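You operate a simulated robot arm through the tools that you are given. There is no shell and no other tool. Be economical: measure what you need, move in short steps, check, and stop when the job is done.

You run a simulated robot arm. Do the job below in one go: nothing can be reset, and whatever is moved stays where it is left.

TASK
Change the die in the die holder for the 0.5 die.
Fine: the old die goes into the free cup of the rack; the red-knob lever ends at LOCK.

The check looks at the end state, three seconds after you hand in, the way a careful person would. Anything else that was tipped, shoved, dropped, spilled or broken makes it a failure.

THE ROBOT
A 7-joint arm with a two-finger parallel gripper, fixed in place. Base frame: the origin is at the foot of the arm, x ahead of it, y to its left, z up; the work surface is at about z = 0.906. Units: m, degrees, N and s.
With the tool pointing down near the work surface it reaches from about 0.24 to 0.68 m from the base axis. Its first joint turns from -66.0 to 66.0 degrees. Payload 2.4 kg.
The tool frame sits at the grasp point between the pads (the TCP): z along the fingers, y along the line on which they close. The tips reach 0.03 m beyond it. The gripper opens to 0.094 m. The fingers are 0.028 m wide and 0.01 m thick; the gripper's body (0.05 by 0.096 m) begins 0.055 m behind the TCP.
Orientation is that of the tool frame in the base frame, as [roll, pitch, yaw] about the fixed x, y, z axes, in that order (R = Rz(yaw) Ry(pitch) Rx(roll)). With the fingers straight down and closing along the base's y, the tool's x points along the base's -x, its y along +y and its z along -z.

THE INTERFACE
- The arm moves only by the tool step_arm. Its argument "rows" is a list of rows, each a list of 7 numbers: the shift along the tool's x, y, z in m, then the turn, a rotation vector about the tool's x, y, z in degrees, then the closure, from 0 (fully open) to 1 (shut). In form: [[tx, ty, tz, ax, ay, az, grip], ...]. A call has 1 to 8 rows; each row shifts and turns the commanded pose from where the row before left it, along the tool's axes as they then stand. Rows are played at 5 a second. More than 0.05 m and 8.6 degrees between two rows, or a gripper value outside its range, and nothing of the call is played. Where a pose cannot be reached the arm comes as near as it can. A force on the tool above 90 N (or 10 N above the force at the start of the call, whichever is more), or a blocked arm, ends the call early, and 0.2 s more pass. Each finger travels about 0.153 m/s and halts on what it meets, pressing with about 23 N; the grip force reading is that of the motor and also rises with nothing between the fingers. The clock runs only during rows and for 0.2 s after the last one: add rows that do not move to give the fingers time. It gives the time, the measured TCP pose, the force on the tool (base axes), the opening and the grip force at its end, in the units of the frame above (readings bear some noise), and new pictures: "views" is both (left out), scene, wrist or none.
- Cameras (640 x 400 px; columns grow to the right, rows downward): "scene" is fixed at [0.0217, 0.463, 1.4872]; the picture's right is [-0.85, -0.53, 0.00], its down [-0.17, 0.27, -0.95] and it looks along [0.50, -0.81, -0.32] (base axes); focal length 362 px, centre (320, 200). "wrist" rides on the gripper at [0.076, 0.014, -0.102] in the tool frame; the picture's right is [-0.18, 0.98, 0.00], its down [-0.75, -0.14, -0.64] and it looks along [-0.63, -0.12, 0.77] (tool axes); focal length 243 px, centre (320, 200). There is no depth. A picture from a camera that has moved, and an enlarged one, comes with that camera's place and axes in the base frame and with its lens. The place of the scene camera against the robot may be out by one fixed shift of up to 0.025 m in any direction.
- close_up(camera, box): a new picture of the part [left, top, right, bottom] of that camera's present view, enlarged. No time passes.
- sign_off(): hands the job in; it is judged then, once.

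Work in short steps. Places have to be worked out from the pictures, the camera data and where the tool is seen: move nearer, look again, correct. Check each grasp and each placing, and mend what went wrong. You have 120 turns and 200 pictures in all, those below and enlarged ones among them. Open the gripper and draw the arm clear of the work before you hand the job in, unless the task says otherwise; then end with one line.

The tools are called after "Call:" by a JSON object that holds its "method" and its "body". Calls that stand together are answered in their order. step_arm: Moves the arm, as the interface text tells. Its arguments: {"type":"object","properties":{"rows":{"type":"array","items":{"type":"array","items":{"type":"number"}}},"views":{"type":"string","enum":["both","scene","wrist","none"]}},"required":["rows"]} The other tools are called the same way: close_up (camera, box) takes an enlarged picture of a part of a camera's view; sign_off () hands the job in.

At the start:

```text
clock: 0.0
tool_pos: [0.3603, -0.0574, 1.2872]
orientation: [-180.0, 0.1, 180.0]
force: [0.1, -0.2, -0.7]
gripper_width: 0.0939
gripper_force: 0.1
```

scene: 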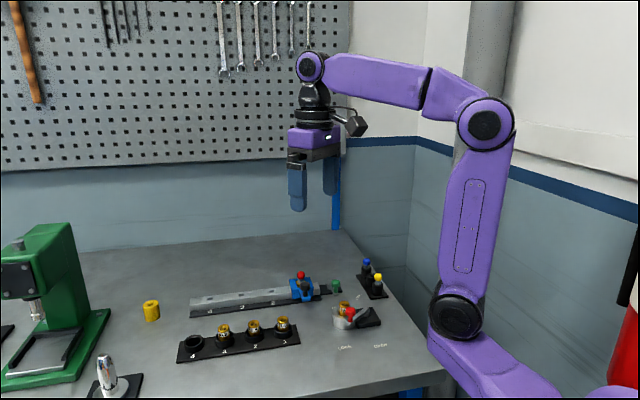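
wrist: 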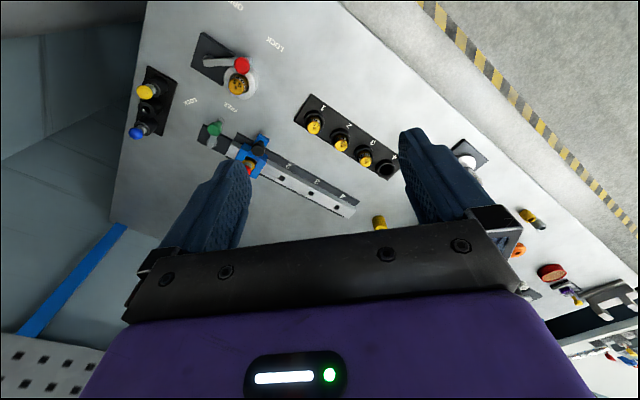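

I see a rack with three dies and a free cup, a holder with a red-knob lever, and a rail with a blue slider. I'll enlarge the views to read the labels.

Call:
{"method": "close_up", "body": {"camera": "scene", "box": [160, 250, 410, 400]}}

Call:
{"method": "close_up", "body": {"camera": "wrist", "box": [120, 0, 420, 190]}}

Call:
{"method": "close_up", "body": {"camera": "scene", "box": [320, 280, 400, 360]}}

Call:
{"method": "close_up", "body": {"camera": "scene", "box": [170, 310, 310, 370]}}

```text
2.56 times, centred on (285, 325) of scene
camera zoom: at [0.0217, 0.463, 1.4872], right [-0.85, -0.53, 0.0], down [-0.17, 0.27, -0.95], along [0.5, -0.81, -0.32], focal length 928 px, centre (410, -120)
```

zoom: 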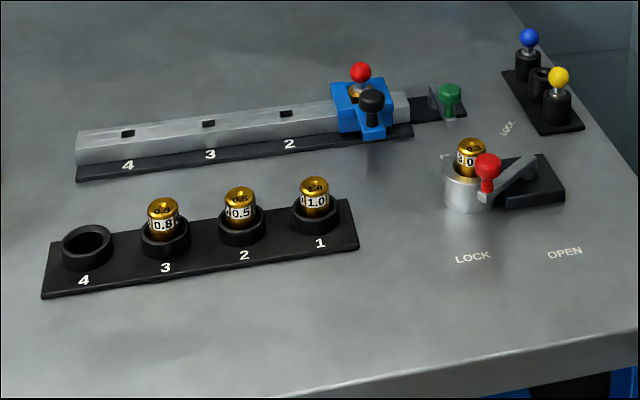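

```text
2.11 times, centred on (270, 95) of wrist
camera zoom: at [0.2846, -0.0428, 1.3889], right [0.18, 0.98, 0.0], down [0.75, -0.14, 0.64], along [0.63, -0.12, -0.77], focal length 511 px, centre (425, 421)
```

zoom: 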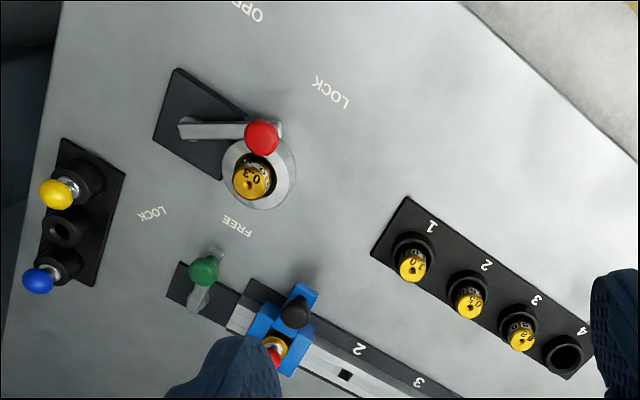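

```text
5.00 times, centred on (360, 320) of scene
camera zoom: at [0.0217, 0.463, 1.4872], right [-0.85, -0.53, 0.0], down [-0.17, 0.27, -0.95], along [0.5, -0.81, -0.32], focal length 1813 px, centre (120, -400)
```

zoom: 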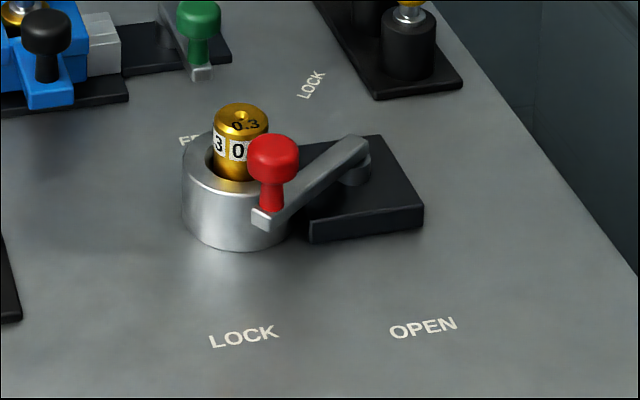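

```text
4.57 times, centred on (240, 340) of scene
camera zoom: at [0.0217, 0.463, 1.4872], right [-0.85, -0.53, 0.0], down [-0.17, 0.27, -0.95], along [0.5, -0.81, -0.32], focal length 1657 px, centre (686, -440)
```

zoom: 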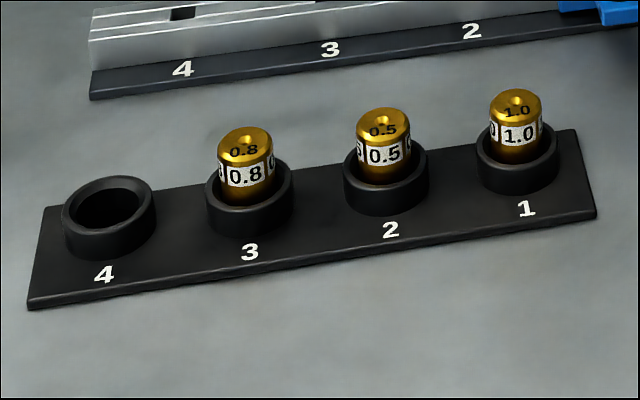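

The 0.5 die is in cup 2, cup 4 is free, and the holder has the 0.3 die under the red lever. From the wrist view I estimate die (0.374,-0.197), knob (0.345,-0.178), pivot (0.33,-0.24); OPEN lies toward -x. I move above the holder for a better look.

Call:
{"method": "step_arm", "body": {"rows": [[0, -0.0256, 0.038, 0, 0, 0, 0], [0, -0.0256, 0.038, 0, 0, 0, 0], [0, -0.0256, 0.038, 0, 0, 0, 0], [0, -0.0256, 0.038, 0, 0, 0, 0], [0, -0.0256, 0.038, 0, 0, 0, 0], [0, 0, 0, 0, 0, 0, 0]]}}

```text
clock: 1.4
tool_pos: [0.3629, -0.1873, 1.0975]
orientation: [-180.0, 0.0, 180.0]
force: [-0.1, 0.2, 0.2]
gripper_width: 0.094
gripper_force: 0.0
camera wrist: at [0.2864, -0.1727, 1.1991], right [0.18, 0.98, 0.0], down [0.75, -0.14, 0.64], along [0.63, -0.12, -0.77], focal length 243 px, centre (320, 200)
```

scene: 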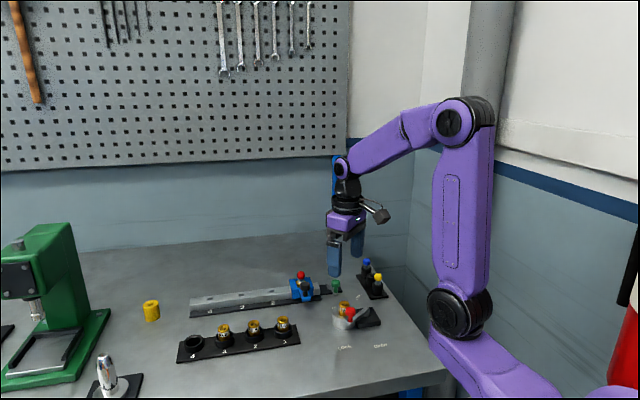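
wrist: 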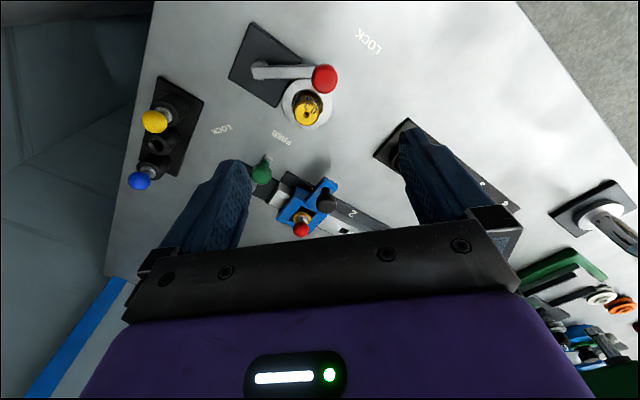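

Now a zoom for triangulation.

Call:
{"method": "close_up", "body": {"camera": "wrist", "box": [210, 0, 410, 125]}}

```text
3.20 times, centred on (310, 62) of wrist
camera zoom: at [0.2864, -0.1727, 1.1991], right [0.18, 0.98, 0.0], down [0.75, -0.14, 0.64], along [0.63, -0.12, -0.77], focal length 776 px, centre (352, 640)
```

zoom: 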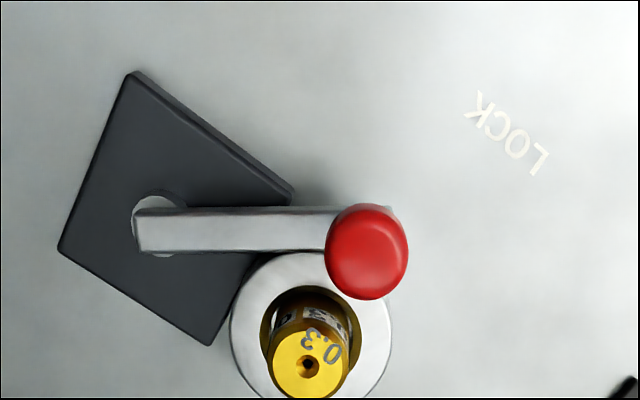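

Triangulated: die top (0.376,-0.2045,0.948), knob top (0.343,-0.180,0.951), pivot (0.331,-0.243). I go above the knob, yaw 20° to keep fingers away from the die, and half close.

Call:
{"method": "step_arm", "body": {"rows": [[0.0095, 0.004, 0.044, 0, 0, 0, 0.45], [0.0095, 0.003, 0.0435, 0, 0, 0, 0.45], [0, 0, 0, 0, 0, 7, 0.45], [0, 0, 0, 0, 0, 7, 0.45], [0, 0, 0, 0, 0, 6, 0.45], [0, 0, 0, 0, 0, 0, 0.45]]}}

Call:
{"method": "close_up", "body": {"camera": "scene", "box": [310, 240, 410, 340]}}

```text
clock: 2.8
tool_pos: [0.3431, -0.1782, 1.0105]
orientation: [180.0, 0.1, 160.0]
force: [-0.1, -0.2, 0.1]
gripper_width: 0.0517
gripper_force: 0.0
camera wrist: at [0.2759, -0.1374, 1.1127], right [0.51, 0.86, 0.0], down [0.66, -0.39, 0.64], along [0.55, -0.33, -0.77], focal length 243 px, centre (320, 200)
```

scene: 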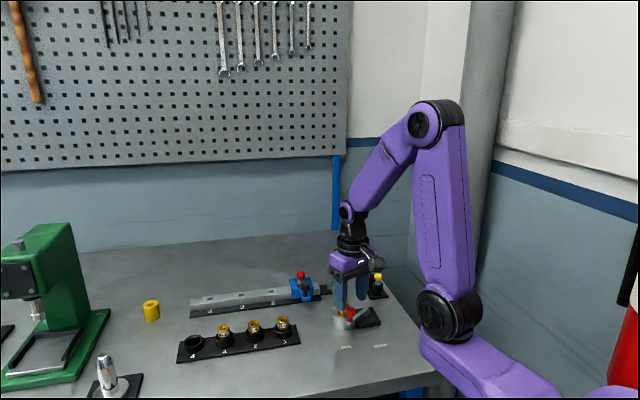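
wrist: 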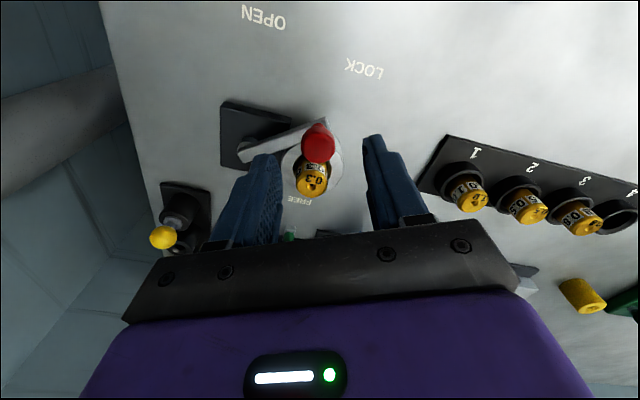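

```text
4.00 times, centred on (360, 290) of scene
camera zoom: at [0.0217, 0.463, 1.4872], right [-0.85, -0.53, 0.0], down [-0.17, 0.27, -0.95], along [0.5, -0.81, -0.32], focal length 1450 px, centre (160, -160)
```

zoom: 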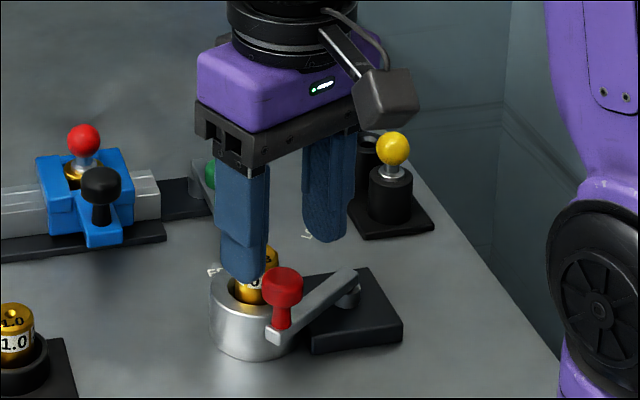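

The knob centre checks at (0.344,-0.180). I descend to z≈0.963 and close on the knob.

Call:
{"method": "step_arm", "body": {"rows": [[0, -0.001, 0.024, 0, 0, 0, 0.45], [0, -0.001, 0.023, 0, 0, 0, 0.45], [0, 0, 0, 0, 0, 0, 0.6], [0, 0, 0, 0, 0, 0, 0.75], [0, 0, 0, 0, 0, 0, 0.9], [0, 0, 0, 0, 0, 0, 0.9]]}}

Call:
{"method": "close_up", "body": {"camera": "scene", "box": [310, 260, 410, 360]}}

```text
clock: 4.2
tool_pos: [0.3418, -0.1782, 0.9656]
orientation: [-180.0, 0.0, 160.1]
force: [-0.1, 0.1, -6.7]
gripper_width: 0.0227
gripper_force: 45.2
camera wrist: at [0.2752, -0.1392, 1.0662], right [0.51, 0.86, 0.0], down [0.66, -0.39, 0.64], along [0.55, -0.33, -0.77], focal length 243 px, centre (320, 200)
```

scene: 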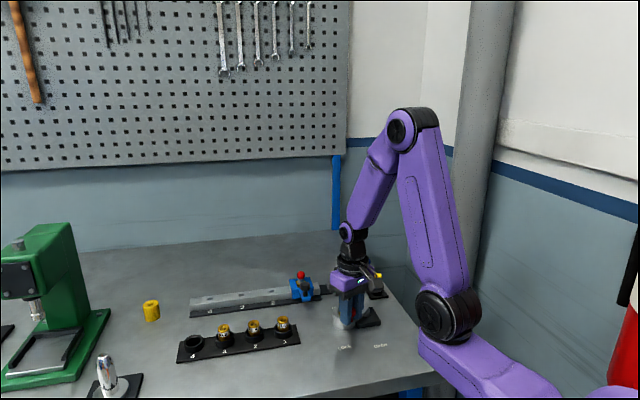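
wrist: 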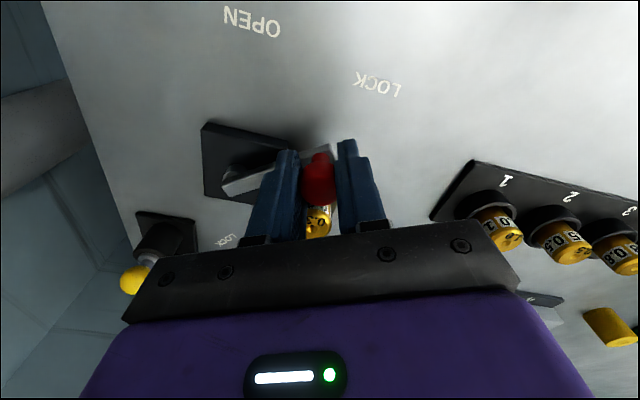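

```text
4.00 times, centred on (360, 310) of scene
camera zoom: at [0.0218, 0.4629, 1.4873], right [-0.85, -0.53, 0.0], down [-0.17, 0.27, -0.95], along [0.5, -0.81, -0.32], focal length 1450 px, centre (160, -240)
```

zoom: 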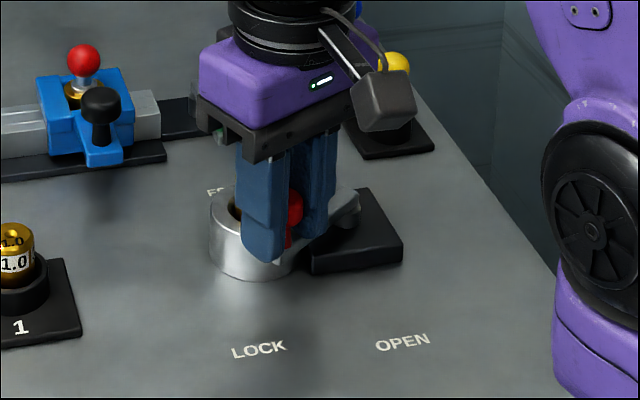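

Knob is gripped (0.0227). I swing it CCW about the pivot by 40°, rotating with it.

Call:
{"method": "step_arm", "body": {"rows": [[0.0087, -0.002, 0, 0, 0, -8, 0.9], [0.0087, -0.002, 0, 0, 0, -8, 0.9], [0.0087, -0.002, 0, 0, 0, -8, 0.9], [0.0087, -0.002, 0, 0, 0, -8, 0.9], [0.0087, -0.002, 0, 0, 0, -8, 0.9], [0, 0, 0, 0, 0, 0, 0.9]]}}

Call:
{"method": "close_up", "body": {"camera": "scene", "box": [310, 260, 410, 360]}}

```text
clock: 5.6
tool_pos: [0.2977, -0.1878, 0.9646]
orientation: [-179.9, 0.1, -160.0]
force: [-5.4, 3.1, 24.5]
gripper_width: 0.0229
gripper_force: 44.8
camera wrist: at [0.2214, -0.2002, 1.0659], right [-0.16, 0.99, 0.0], down [0.75, 0.13, 0.64], along [0.64, 0.1, -0.77], focal length 243 px, centre (320, 200)
```

scene: 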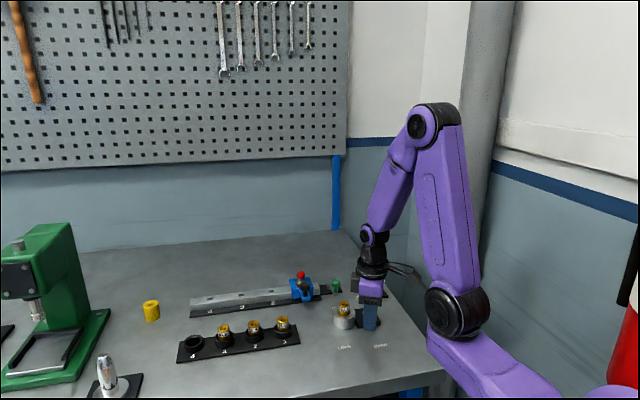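
wrist: 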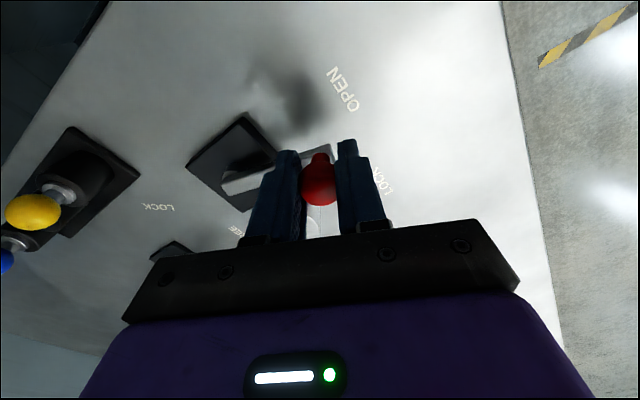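

```text
4.00 times, centred on (360, 310) of scene
camera zoom: at [0.0213, 0.4632, 1.4872], right [-0.85, -0.53, 0.0], down [-0.17, 0.27, -0.95], along [0.5, -0.81, -0.32], focal length 1450 px, centre (160, -240)
```

zoom: 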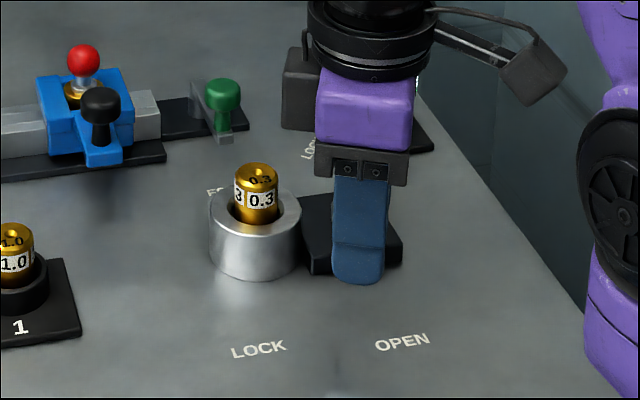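

Lever now at ~121°; OPEN label is near 131°. I continue in small steps watching force.

Call:
{"method": "step_arm", "body": {"rows": [[0.0054, -0.0012, -0.0005, 0, 0, -5, 0.9], [0.0054, -0.0012, -0.0005, 0, 0, -5, 0.9], [0, 0, 0, 0, 0, 0, 0.9]], "views": "wrist"}}

```text
clock: 6.4
tool_pos: [0.289, -0.1956, 0.9636]
orientation: [-179.7, 0.0, -150.0]
force: [5.4, -12.8, -9.4]
gripper_width: 0.0228
gripper_force: 44.9
camera wrist: at [0.2157, -0.2195, 1.0658], right [-0.33, 0.94, 0.0], down [0.72, 0.26, 0.64], along [0.61, 0.21, -0.77], focal length 243 px, centre (320, 200)
```

wrist: 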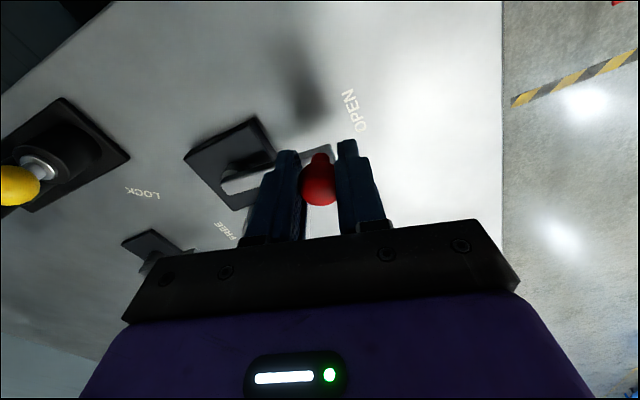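

At ~131°, no hard stop yet. I try a few more degrees to find the stop.

Call:
{"method": "step_arm", "body": {"rows": [[0.0044, -0.001, 0, 0, 0, -4, 0.9], [0.0044, -0.001, 0, 0, 0, -4, 0.9], [0, 0, 0, 0, 0, 0, 0.9]], "views": "wrist"}}

```text
clock: 7.2
tool_pos: [0.2834, -0.1991, 0.9637]
orientation: [-179.9, 0.2, -141.6]
force: [13.6, 8.6, 29.1]
gripper_width: 0.023
gripper_force: 45.3
camera wrist: at [0.2148, -0.2351, 1.0653], right [-0.46, 0.89, 0.0], down [0.68, 0.36, 0.64], along [0.57, 0.3, -0.77], focal length 243 px, centre (320, 200)
```

wrist: 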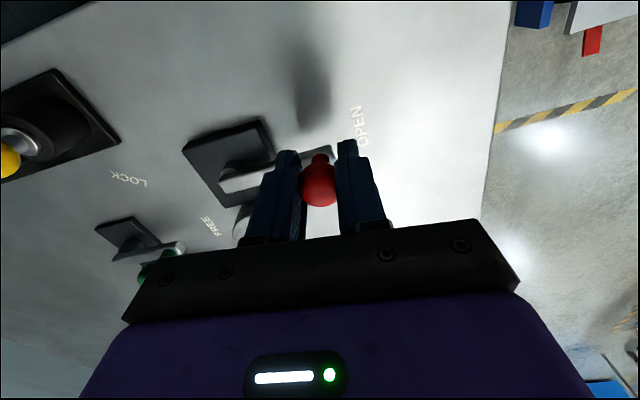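

Resistance in +x suggests it is at the stop (~137°, beyond the OPEN label direction). Release and rise.

Call:
{"method": "step_arm", "body": {"rows": [[0, 0, 0, 0, 0, 0, 0.45], [0, 0, 0, 0, 0, 0, 0.45], [0, 0, -0.04, 0, 0, 0, 0.45], [0, 0, -0.04, 0, 0, 8, 0.2], [0, 0, -0.04, 0, 0, 8, 0.2], [0, 0, 0, 0, 0, 8, 0.2], [0, 0, 0, 0, 0, 8, 0.2], [0, 0, 0, 0, 0, 6.4, 0.2]]}}

Call:
{"method": "close_up", "body": {"camera": "scene", "box": [310, 260, 410, 360]}}

```text
clock: 9.0
tool_pos: [0.2831, -0.1996, 1.0842]
orientation: [-180.0, 0.0, 179.4]
force: [-0.4, -0.5, 0.3]
gripper_width: 0.0753
gripper_force: 0.0
camera wrist: at [0.2069, -0.1842, 1.1858], right [0.19, 0.98, 0.0], down [0.75, -0.15, 0.64], along [0.63, -0.12, -0.77], focal length 243 px, centre (320, 200)
```

scene: 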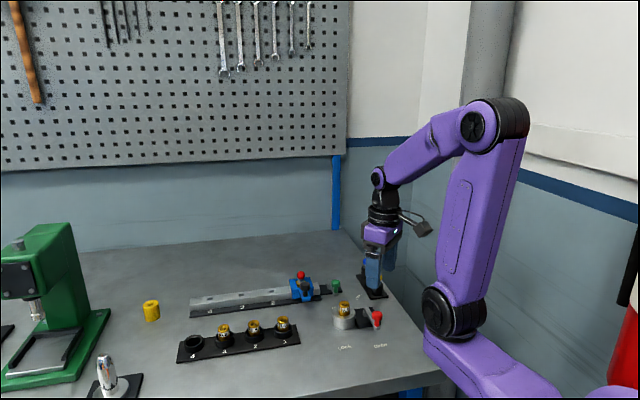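
wrist: 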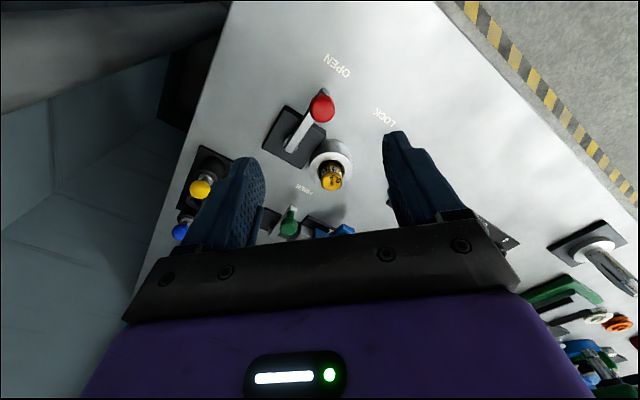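

```text
4.00 times, centred on (360, 310) of scene
camera zoom: at [0.0217, 0.463, 1.4872], right [-0.85, -0.53, 0.0], down [-0.17, 0.27, -0.95], along [0.5, -0.81, -0.32], focal length 1450 px, centre (160, -240)
```

zoom: 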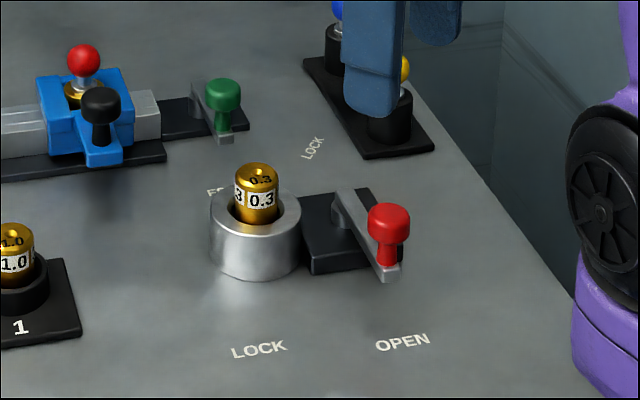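

Lever is at OPEN. Zoom to verify die position from this viewpoint.

Call:
{"method": "close_up", "body": {"camera": "wrist", "box": [270, 110, 390, 210]}}

```text
4.00 times, centred on (330, 160) of wrist
camera zoom: at [0.2069, -0.1842, 1.1858], right [0.19, 0.98, 0.0], down [0.75, -0.15, 0.64], along [0.63, -0.12, -0.77], focal length 970 px, centre (280, 360)
```

zoom: 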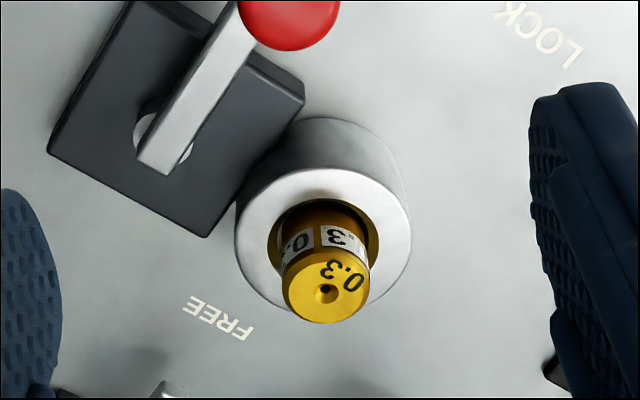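

Die axis ≈(0.377,-0.2035), rim z≈0.922. Move above it with ~0.05 opening.

Call:
{"method": "step_arm", "body": {"rows": [[-0.0313, -0.0013, 0.025, 0, 0, 0, 0.45], [-0.0313, -0.0013, 0.025, 0, 0, 0, 0.45], [-0.0313, -0.0013, 0.025, 0, 0, 0, 0.45], [0, 0, 0, 0, 0, 0, 0.45]], "views": "wrist"}}

Call:
{"method": "close_up", "body": {"camera": "wrist", "box": [240, 120, 400, 240]}}

Call:
{"method": "close_up", "body": {"camera": "scene", "box": [310, 260, 410, 360]}}

```text
clock: 10.0
tool_pos: [0.3764, -0.2044, 1.0125]
orientation: [-180.0, 0.0, 179.6]
force: [-0.8, -1.0, -0.8]
gripper_width: 0.0516
gripper_force: 0.1
camera wrist: at [0.3009, -0.189, 1.1133], right [0.19, 0.98, 0.0], down [0.75, -0.15, 0.64], along [0.63, -0.12, -0.77], focal length 243 px, centre (320, 200)
```

wrist: 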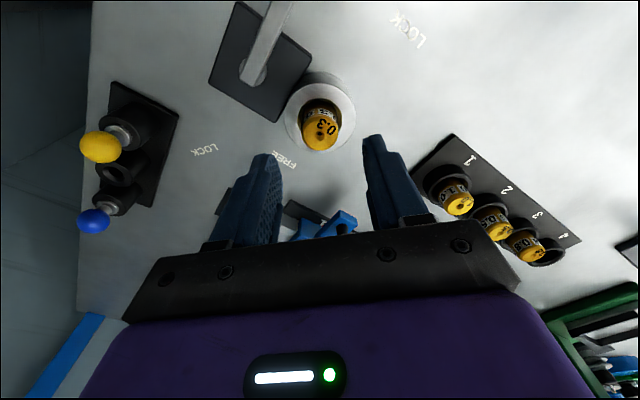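

```text
3.33 times, centred on (320, 180) of wrist
camera zoom: at [0.3009, -0.189, 1.1133], right [0.19, 0.98, 0.0], down [0.75, -0.15, 0.64], along [0.63, -0.12, -0.77], focal length 809 px, centre (320, 267)
```

zoom: 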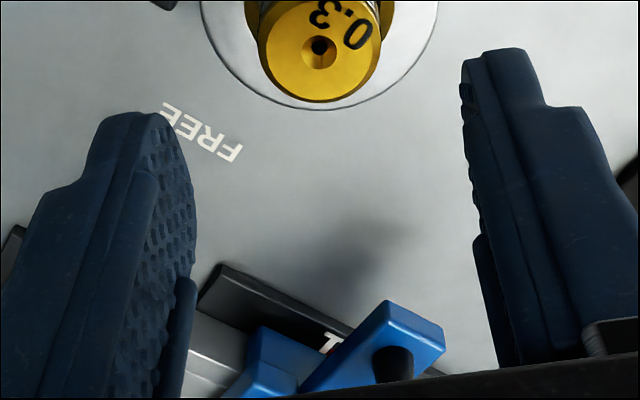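

```text
4.00 times, centred on (360, 310) of scene
camera zoom: at [0.0217, 0.463, 1.4872], right [-0.85, -0.53, 0.0], down [-0.17, 0.27, -0.95], along [0.5, -0.81, -0.32], focal length 1450 px, centre (160, -240)
```

zoom: 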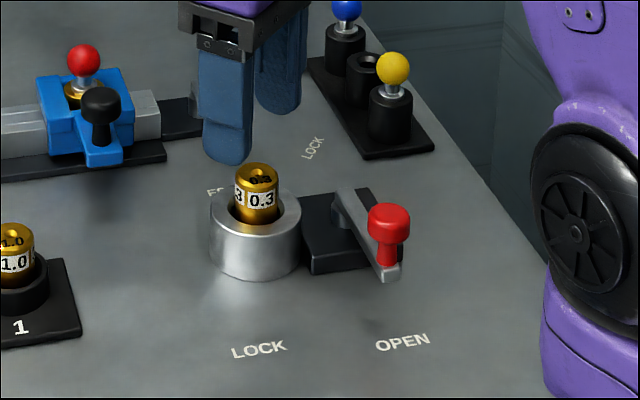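

Centred within ~1 mm. Descend 0.049 and close gently.

Call:
{"method": "step_arm", "body": {"rows": [[0, 0.0008, 0.025, 0, 0, 0, 0.45], [0, 0, 0.025, 0, 0, 0, 0.45], [0, 0, 0, 0, 0, 0, 0.6], [0, 0, 0, 0, 0, 0, 0.75], [0, 0, 0, 0, 0, 0, 0.9], [0, 0, 0, 0, 0, 0, 0.9]], "views": "wrist"}}

Call:
{"method": "close_up", "body": {"camera": "scene", "box": [310, 260, 410, 360]}}

```text
clock: 11.4
tool_pos: [0.3762, -0.2006, 0.9613]
orientation: [-179.9, 0.3, 179.7]
force: [-10.9, 9.9, 68.6]
gripper_width: 0.0435
gripper_force: 23.3
camera wrist: at [0.2992, -0.1859, 1.0637], right [0.19, 0.98, 0.0], down [0.75, -0.14, 0.64], along [0.63, -0.12, -0.76], focal length 243 px, centre (320, 200)
```

wrist: 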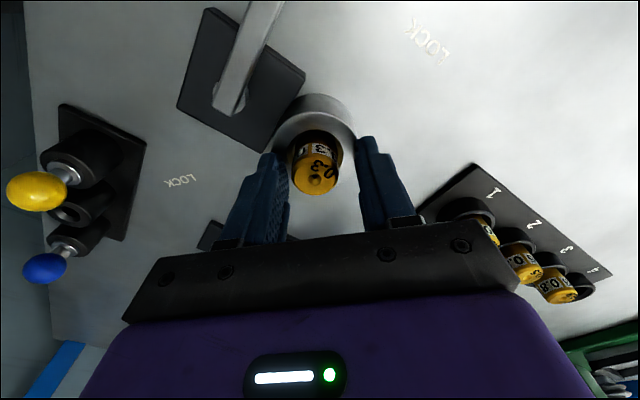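

```text
4.00 times, centred on (360, 310) of scene
camera zoom: at [0.0206, 0.4637, 1.487], right [-0.85, -0.53, 0.0], down [-0.17, 0.27, -0.95], along [0.5, -0.81, -0.32], focal length 1450 px, centre (160, -240)
```

zoom: 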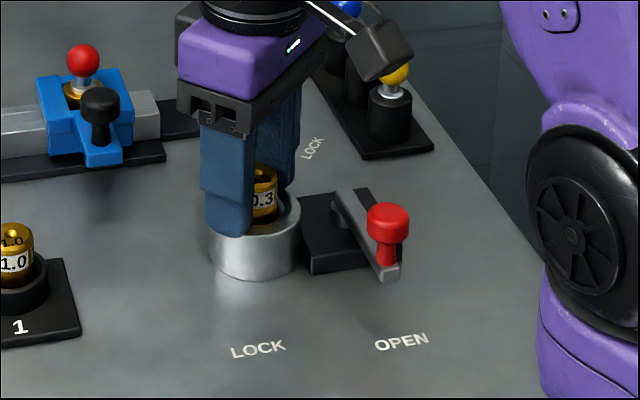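

Fingertips press on the rim (68 N), so the rim is at ≈0.931. Back the fingers open, raise 6 mm, then close.

Call:
{"method": "step_arm", "body": {"rows": [[0, 0, -0.003, 0, 0, 0, 0.5], [0, 0, -0.003, 0, 0, 0, 0.5], [0, 0, 0, 0, 0, 0, 0.5]], "views": "none"}}

```text
clock: 12.2
tool_pos: [0.3771, -0.2024, 0.9658]
orientation: [-180.0, 0.0, 179.6]
force: [0.3, -0.2, 0.2]
gripper_width: 0.0469
gripper_force: 0.1
```

Free of contact at z≈0.967. Close.

Call:
{"method": "step_arm", "body": {"rows": [[0, 0, 0, 0, 0, 0, 0.6], [0, 0, 0, 0, 0, 0, 0.7], [0, 0, 0, 0, 0, 0, 0.8], [0, 0, 0, 0, 0, 0, 0.9], [0, 0, 0, 0, 0, 0, 0.9]], "views": "wrist"}}

Call:
{"method": "close_up", "body": {"camera": "scene", "box": [310, 260, 410, 360]}}

```text
clock: 13.4
tool_pos: [0.3762, -0.2016, 0.966]
orientation: [-180.0, -0.1, 179.5]
force: [-0.6, 0.3, 0.5]
gripper_width: 0.0245
gripper_force: 23.0
camera wrist: at [0.3004, -0.1872, 1.0674], right [0.19, 0.98, 0.0], down [0.75, -0.15, 0.64], along [0.63, -0.12, -0.77], focal length 243 px, centre (320, 200)
```

wrist: 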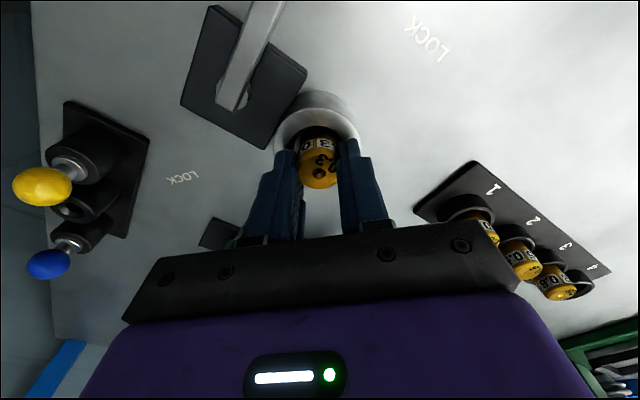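

```text
4.00 times, centred on (360, 310) of scene
camera zoom: at [0.0217, 0.463, 1.4872], right [-0.85, -0.53, 0.0], down [-0.17, 0.27, -0.95], along [0.5, -0.81, -0.32], focal length 1450 px, centre (160, -240)
```

zoom: 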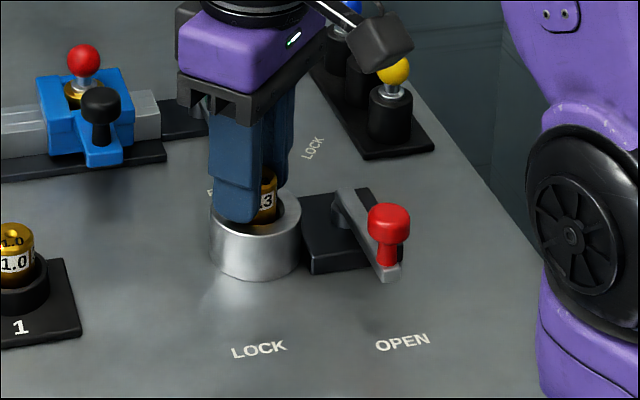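

Die gripped at 0.0245. Lift straight up.

Call:
{"method": "step_arm", "body": {"rows": [[0, 0, -0.02, 0, 0, 0, 0.9], [0, 0, -0.03, 0, 0, 0, 0.9], [0, 0, -0.04, 0, 0, 0, 0.9], [0, 0, -0.03, 0, 0, 0, 0.9], [0, 0, 0, 0, 0, 0, 0.9]]}}

Call:
{"method": "close_up", "body": {"camera": "scene", "box": [310, 210, 410, 340]}}

Call:
{"method": "close_up", "body": {"camera": "wrist", "box": [240, 90, 640, 290]}}

```text
clock: 14.6
tool_pos: [0.3772, -0.2034, 1.0845]
orientation: [180.0, 0.0, 179.5]
force: [-1.0, 0.1, -1.5]
gripper_width: 0.0247
gripper_force: 22.9
camera wrist: at [0.3019, -0.1888, 1.1861], right [0.19, 0.98, 0.0], down [0.75, -0.15, 0.64], along [0.63, -0.12, -0.77], focal length 243 px, centre (320, 200)
```

scene: 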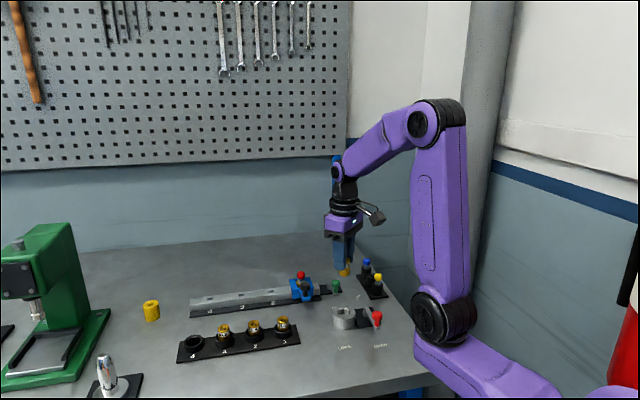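
wrist: 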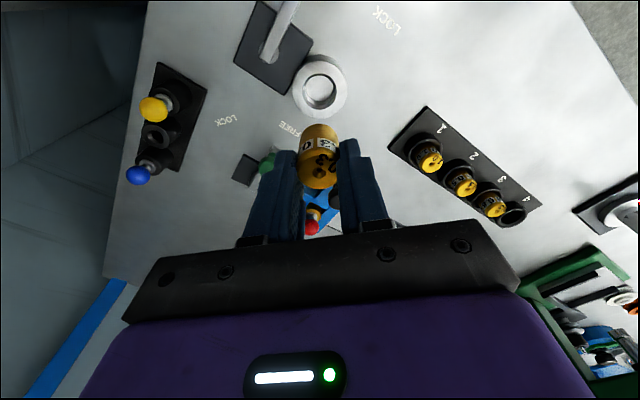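

```text
3.08 times, centred on (360, 275) of scene
camera zoom: at [0.0217, 0.463, 1.4872], right [-0.85, -0.53, 0.0], down [-0.17, 0.27, -0.95], along [0.5, -0.81, -0.32], focal length 1116 px, centre (197, -31)
```

zoom: 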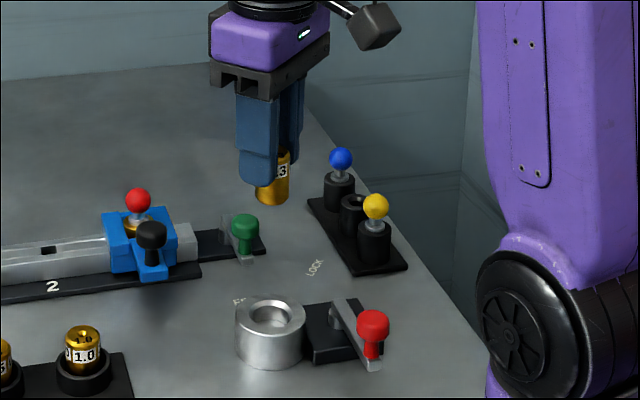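

```text
1.60 times, centred on (440, 190) of wrist
camera zoom: at [0.3019, -0.1888, 1.1861], right [0.19, 0.98, 0.0], down [0.75, -0.15, 0.64], along [0.63, -0.12, -0.77], focal length 388 px, centre (128, 216)
```

zoom: 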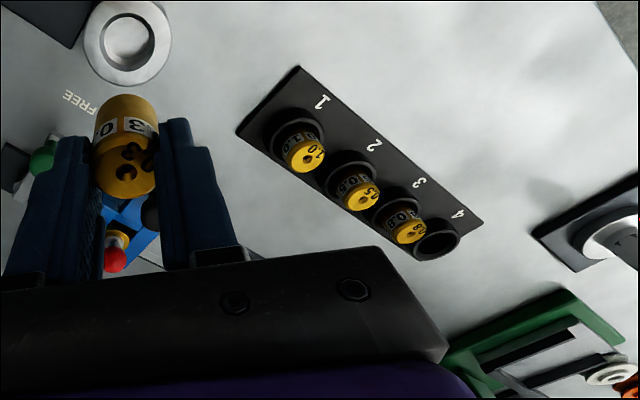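

Holder is empty, die held. Carry it toward the rack at safe height.

Call:
{"method": "step_arm", "body": {"rows": [[-0.0283, 0.0319, 0, 0, 0, 0, 0.9], [-0.0283, 0.0319, 0, 0, 0, 0, 0.9], [-0.0283, 0.0319, 0, 0, 0, 0, 0.9], [-0.0283, 0.0319, 0, 0, 0, 0, 0.9], [-0.0283, 0.0319, 0, 0, 0, 0, 0.9], [-0.0283, 0.0319, 0, 0, 0, 0, 0.9], [-0.0283, 0.0319, 0, 0, 0, 0, 0.9], [0, 0, 0, 0, 0, 0, 0.9]]}}

Call:
{"method": "close_up", "body": {"camera": "wrist", "box": [200, 0, 440, 150]}}

```text
clock: 16.4
tool_pos: [0.5755, 0.0194, 1.084]
orientation: [-180.0, -0.1, 179.6]
force: [0.1, 0.2, -2.1]
gripper_width: 0.0246
gripper_force: 22.5
camera wrist: at [0.5001, 0.0336, 1.1849], right [0.19, 0.98, 0.0], down [0.75, -0.15, 0.64], along [0.63, -0.12, -0.77], focal length 243 px, centre (320, 200)
```

scene: 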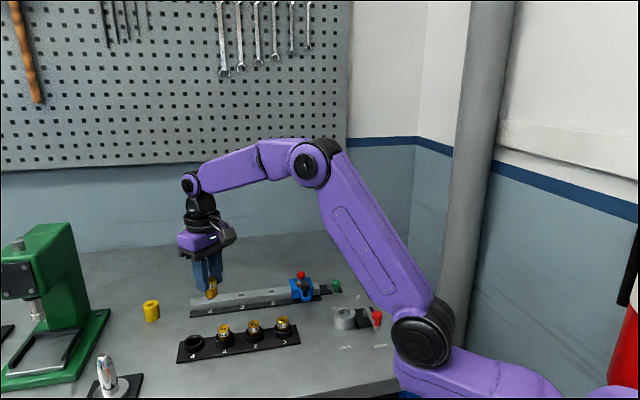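
wrist: 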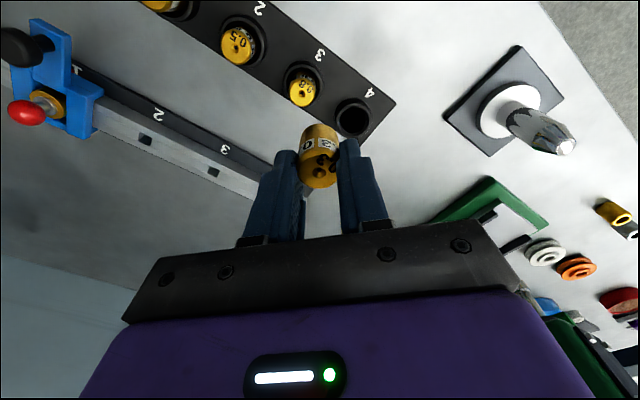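

```text
2.67 times, centred on (320, 75) of wrist
camera zoom: at [0.5001, 0.0336, 1.1849], right [0.19, 0.98, 0.0], down [0.75, -0.15, 0.64], along [0.63, -0.12, -0.77], focal length 647 px, centre (320, 533)
```

zoom: 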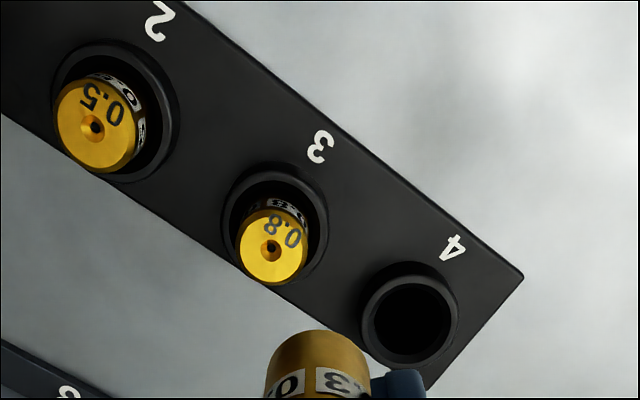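

Cup 4 opening ≈(0.610,0.050), rim ≈0.92; dies in rack top out at ≈0.940. Move over cup 4 and lower to z≈1.02, then recheck.

Call:
{"method": "step_arm", "body": {"rows": [[-0.0345, 0.0306, 0, 0, 0, 0, 0.9], [0, 0, 0.032, 0, 0, 0, 0.9], [0, 0, 0.032, 0, 0, 0, 0.9], [0, 0, 0, 0, 0, 0, 0.9]], "views": "wrist"}}

Call:
{"method": "close_up", "body": {"camera": "wrist", "box": [240, 60, 400, 220]}}

Call:
{"method": "close_up", "body": {"camera": "scene", "box": [150, 270, 250, 370]}}

```text
clock: 17.4
tool_pos: [0.6104, 0.0509, 1.0195]
orientation: [-180.0, 0.0, 179.6]
force: [0.0, 0.4, -1.8]
gripper_width: 0.0243
gripper_force: 22.9
camera wrist: at [0.535, 0.0661, 1.1218], right [0.19, 0.98, 0.0], down [0.75, -0.15, 0.64], along [0.63, -0.12, -0.77], focal length 243 px, centre (320, 200)
```

wrist: 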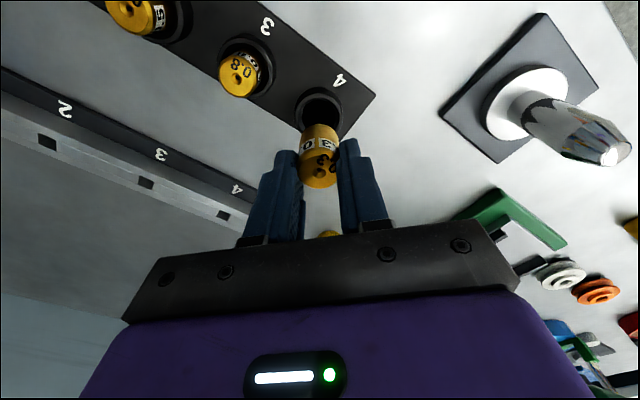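

```text
2.50 times, centred on (320, 140) of wrist
camera zoom: at [0.535, 0.0661, 1.1218], right [0.19, 0.98, 0.0], down [0.75, -0.15, 0.64], along [0.63, -0.12, -0.77], focal length 606 px, centre (320, 350)
```

zoom: 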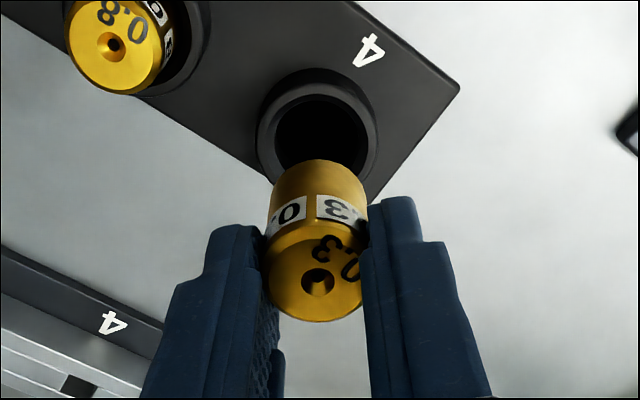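

```text
4.00 times, centred on (200, 320) of scene
camera zoom: at [0.0217, 0.463, 1.4872], right [-0.85, -0.53, 0.0], down [-0.17, 0.27, -0.95], along [0.5, -0.81, -0.32], focal length 1450 px, centre (800, -280)
```

zoom: 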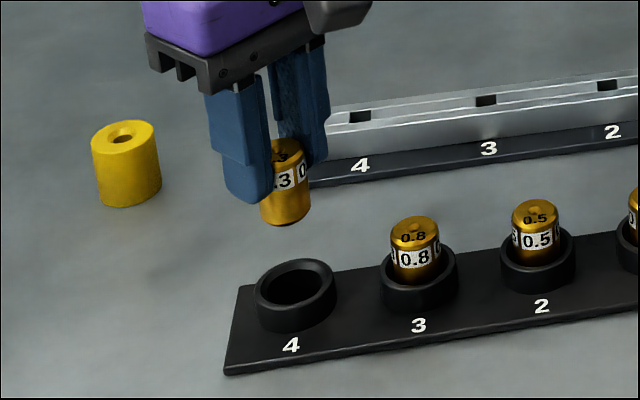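

Nearly aligned over cup 4. Lower to ~15 mm above the rim and recheck from both cameras.

Call:
{"method": "step_arm", "body": {"rows": [[0, 0, 0.02, 0, 0, 0, 0.9], [0, 0, 0.017, 0, 0, 0, 0.9], [0, 0, 0, 0, 0, 0, 0.9]], "views": "none"}}

Call:
{"method": "close_up", "body": {"camera": "wrist", "box": [260, 80, 380, 200]}}

Call:
{"method": "close_up", "body": {"camera": "scene", "box": [160, 300, 230, 370]}}

```text
clock: 18.2
tool_pos: [0.6105, 0.0496, 0.9844]
orientation: [180.0, -0.1, 179.6]
force: [-0.6, 0.1, -2.0]
gripper_width: 0.0243
gripper_force: 22.9
```

```text
3.33 times, centred on (320, 140) of wrist
camera zoom: at [0.5348, 0.064, 1.0853], right [0.19, 0.98, 0.0], down [0.75, -0.15, 0.64], along [0.63, -0.12, -0.77], focal length 809 px, centre (320, 400)
```

zoom: 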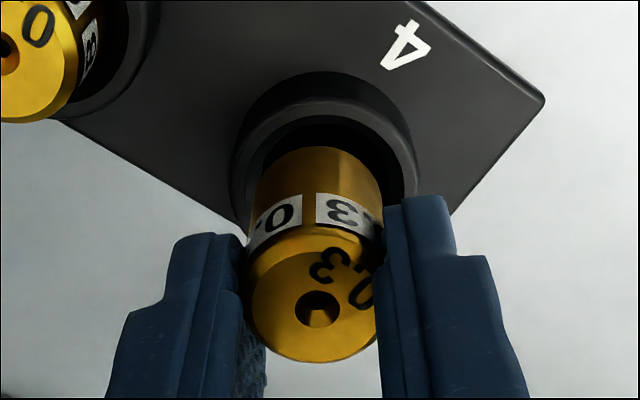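

```text
5.71 times, centred on (195, 335) of scene
camera zoom: at [0.0217, 0.463, 1.4872], right [-0.85, -0.53, 0.0], down [-0.17, 0.27, -0.95], along [0.5, -0.81, -0.32], focal length 2072 px, centre (1034, -571)
```

zoom: 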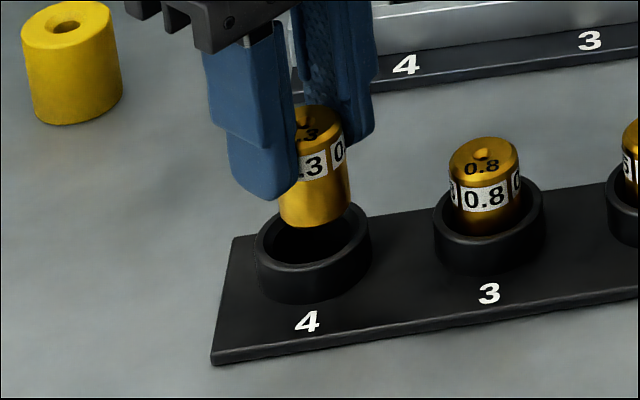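

Needs ~1.5 mm toward +y. Correct and lower into the cup in small steps.

Call:
{"method": "step_arm", "body": {"rows": [[0, 0.0017, 0, 0, 0, 0, 0.9], [0, 0, 0.008, 0, 0, 0, 0.9], [0, 0, 0.007, 0, 0, 0, 0.9], [0, 0, 0, 0, 0, 0, 0.9]], "views": "none"}}

Call:
{"method": "close_up", "body": {"camera": "scene", "box": [160, 300, 230, 370]}}

Call:
{"method": "close_up", "body": {"camera": "wrist", "box": [260, 80, 380, 200]}}

```text
clock: 19.2
tool_pos: [0.6106, 0.0512, 0.9695]
orientation: [-180.0, 0.0, 179.6]
force: [1.9, 0.8, 0.7]
gripper_width: 0.0244
gripper_force: 23.0
```

```text
5.71 times, centred on (195, 335) of scene
camera zoom: at [0.0218, 0.463, 1.4872], right [-0.85, -0.53, 0.0], down [-0.17, 0.27, -0.95], along [0.5, -0.81, -0.32], focal length 2072 px, centre (1034, -571)
```

zoom: 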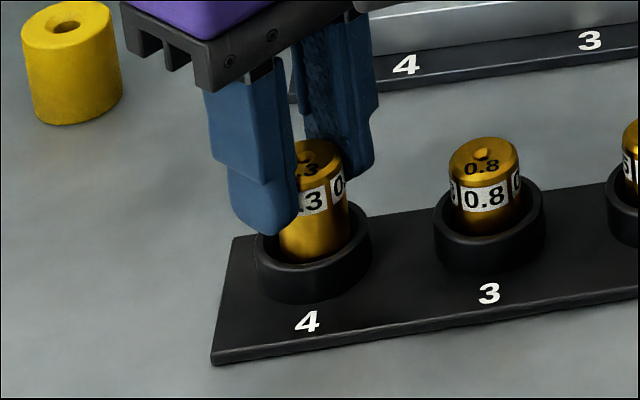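

```text
3.33 times, centred on (320, 140) of wrist
camera zoom: at [0.535, 0.0656, 1.0706], right [0.19, 0.98, 0.0], down [0.75, -0.15, 0.64], along [0.63, -0.12, -0.77], focal length 809 px, centre (320, 400)
```

zoom: 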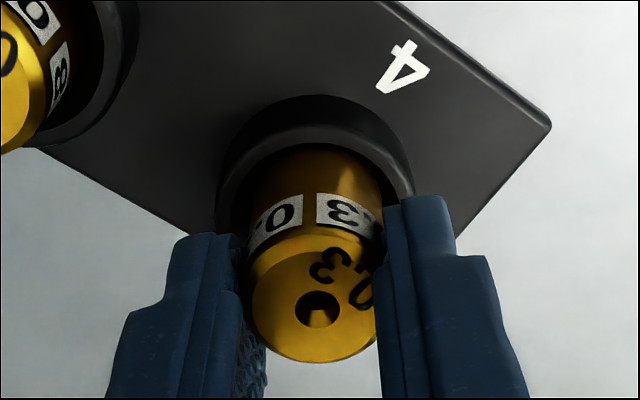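

The die is entering the cup with slight +x contact force; nudge +x 1 mm and continue down.

Call:
{"method": "step_arm", "body": {"rows": [[-0.001, 0, 0.003, 0, 0, 0, 0.9], [0, 0, 0.003, 0, 0, 0, 0.9], [0, 0, 0.003, 0, 0, 0, 0.9], [0, 0, 0, 0, 0, 0, 0.9]], "views": "none"}}

Call:
{"method": "close_up", "body": {"camera": "scene", "box": [160, 300, 230, 370]}}

```text
clock: 20.2
tool_pos: [0.6115, 0.0501, 0.9598]
orientation: [180.0, 0.2, 179.6]
force: [9.8, -1.0, 3.0]
gripper_width: 0.0243
gripper_force: 22.8
```

```text
5.71 times, centred on (195, 335) of scene
camera zoom: at [0.022, 0.4629, 1.4873], right [-0.85, -0.53, 0.0], down [-0.17, 0.27, -0.95], along [0.5, -0.81, -0.32], focal length 2072 px, centre (1034, -571)
```

zoom: 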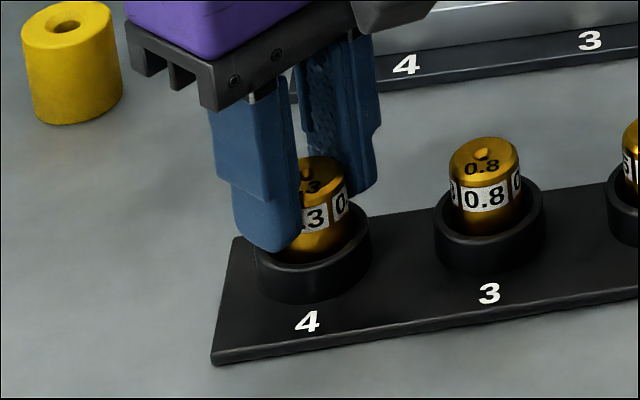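

Cup pushes the die toward +x, so shift +x 2 mm and read force.

Call:
{"method": "step_arm", "body": {"rows": [[-0.002, 0, 0, 0, 0, 0, 0.9], [0, 0, 0, 0, 0, 0, 0.9]], "views": "none"}}

Call:
{"method": "close_up", "body": {"camera": "wrist", "box": [260, 80, 380, 200]}}

```text
clock: 20.8
tool_pos: [0.6127, 0.0488, 0.9583]
orientation: [-180.0, -0.1, 179.6]
force: [7.3, -2.1, 2.1]
gripper_width: 0.0244
gripper_force: 22.9
```

```text
3.33 times, centred on (320, 140) of wrist
camera zoom: at [0.5365, 0.0645, 1.0608], right [0.19, 0.98, 0.0], down [0.75, -0.15, 0.64], along [0.63, -0.12, -0.77], focal length 809 px, centre (320, 400)
```

zoom: 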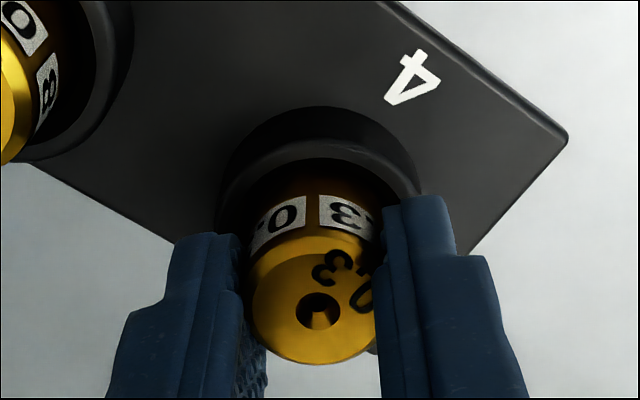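

Die top is at ≈0.940, same as the neighbours, so it is seated. Open gently and look.

Call:
{"method": "step_arm", "body": {"rows": [[0, 0, 0, 0, 0, 0, 0.65], [0, 0, 0, 0, 0, 0, 0.5], [0, 0, 0, 0, 0, 0, 0.45], [0, 0, -0.03, 0, 0, 0, 0.45], [0, 0, -0.04, 0, 0, 0, 0.45], [0, 0, 0, 0, 0, 0, 0.45]], "views": "wrist"}}

Call:
{"method": "close_up", "body": {"camera": "scene", "box": [160, 290, 310, 370]}}

Call:
{"method": "close_up", "body": {"camera": "wrist", "box": [80, 0, 400, 200]}}

```text
clock: 22.2
tool_pos: [0.6152, 0.0483, 1.0297]
orientation: [180.0, -0.1, 179.6]
force: [0.2, -0.2, 0.7]
gripper_width: 0.0519
gripper_force: 0.2
camera wrist: at [0.5391, 0.0638, 1.132], right [0.19, 0.98, 0.0], down [0.75, -0.15, 0.64], along [0.63, -0.12, -0.77], focal length 243 px, centre (320, 200)
```

wrist: 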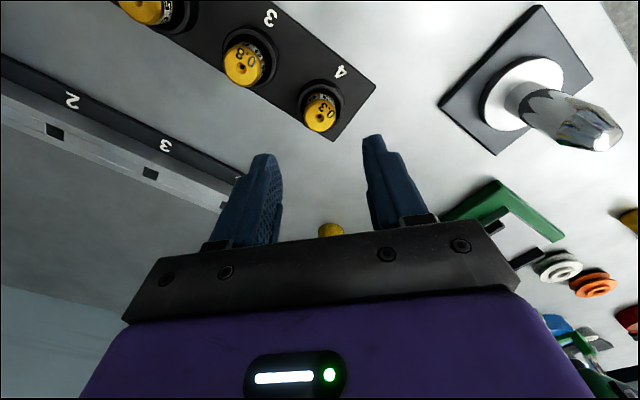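

```text
4.27 times, centred on (235, 330) of scene
camera zoom: at [0.0217, 0.463, 1.4872], right [-0.85, -0.53, 0.0], down [-0.17, 0.27, -0.95], along [0.5, -0.81, -0.32], focal length 1547 px, centre (683, -355)
```

zoom: 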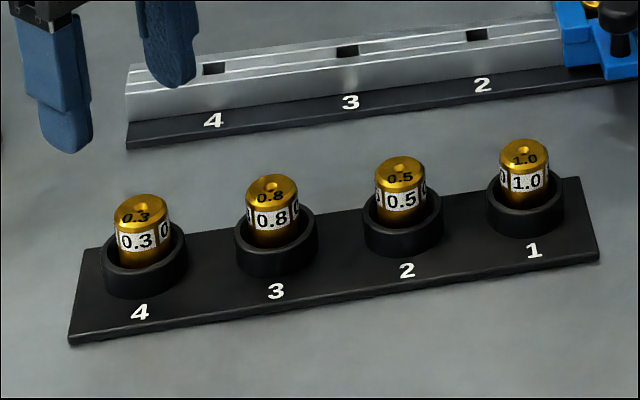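

```text
2.00 times, centred on (240, 100) of wrist
camera zoom: at [0.5391, 0.0638, 1.132], right [0.19, 0.98, 0.0], down [0.75, -0.15, 0.64], along [0.63, -0.12, -0.77], focal length 485 px, centre (480, 400)
```

zoom: 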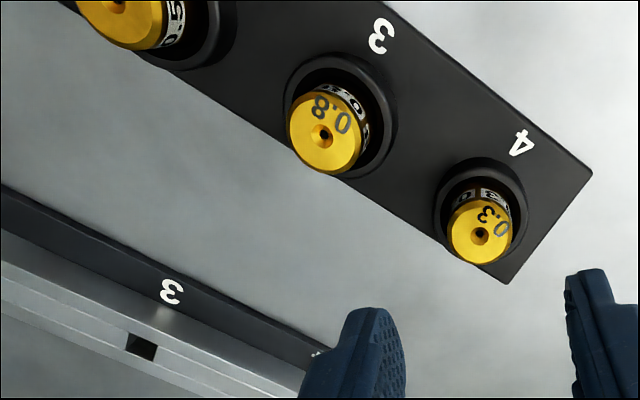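

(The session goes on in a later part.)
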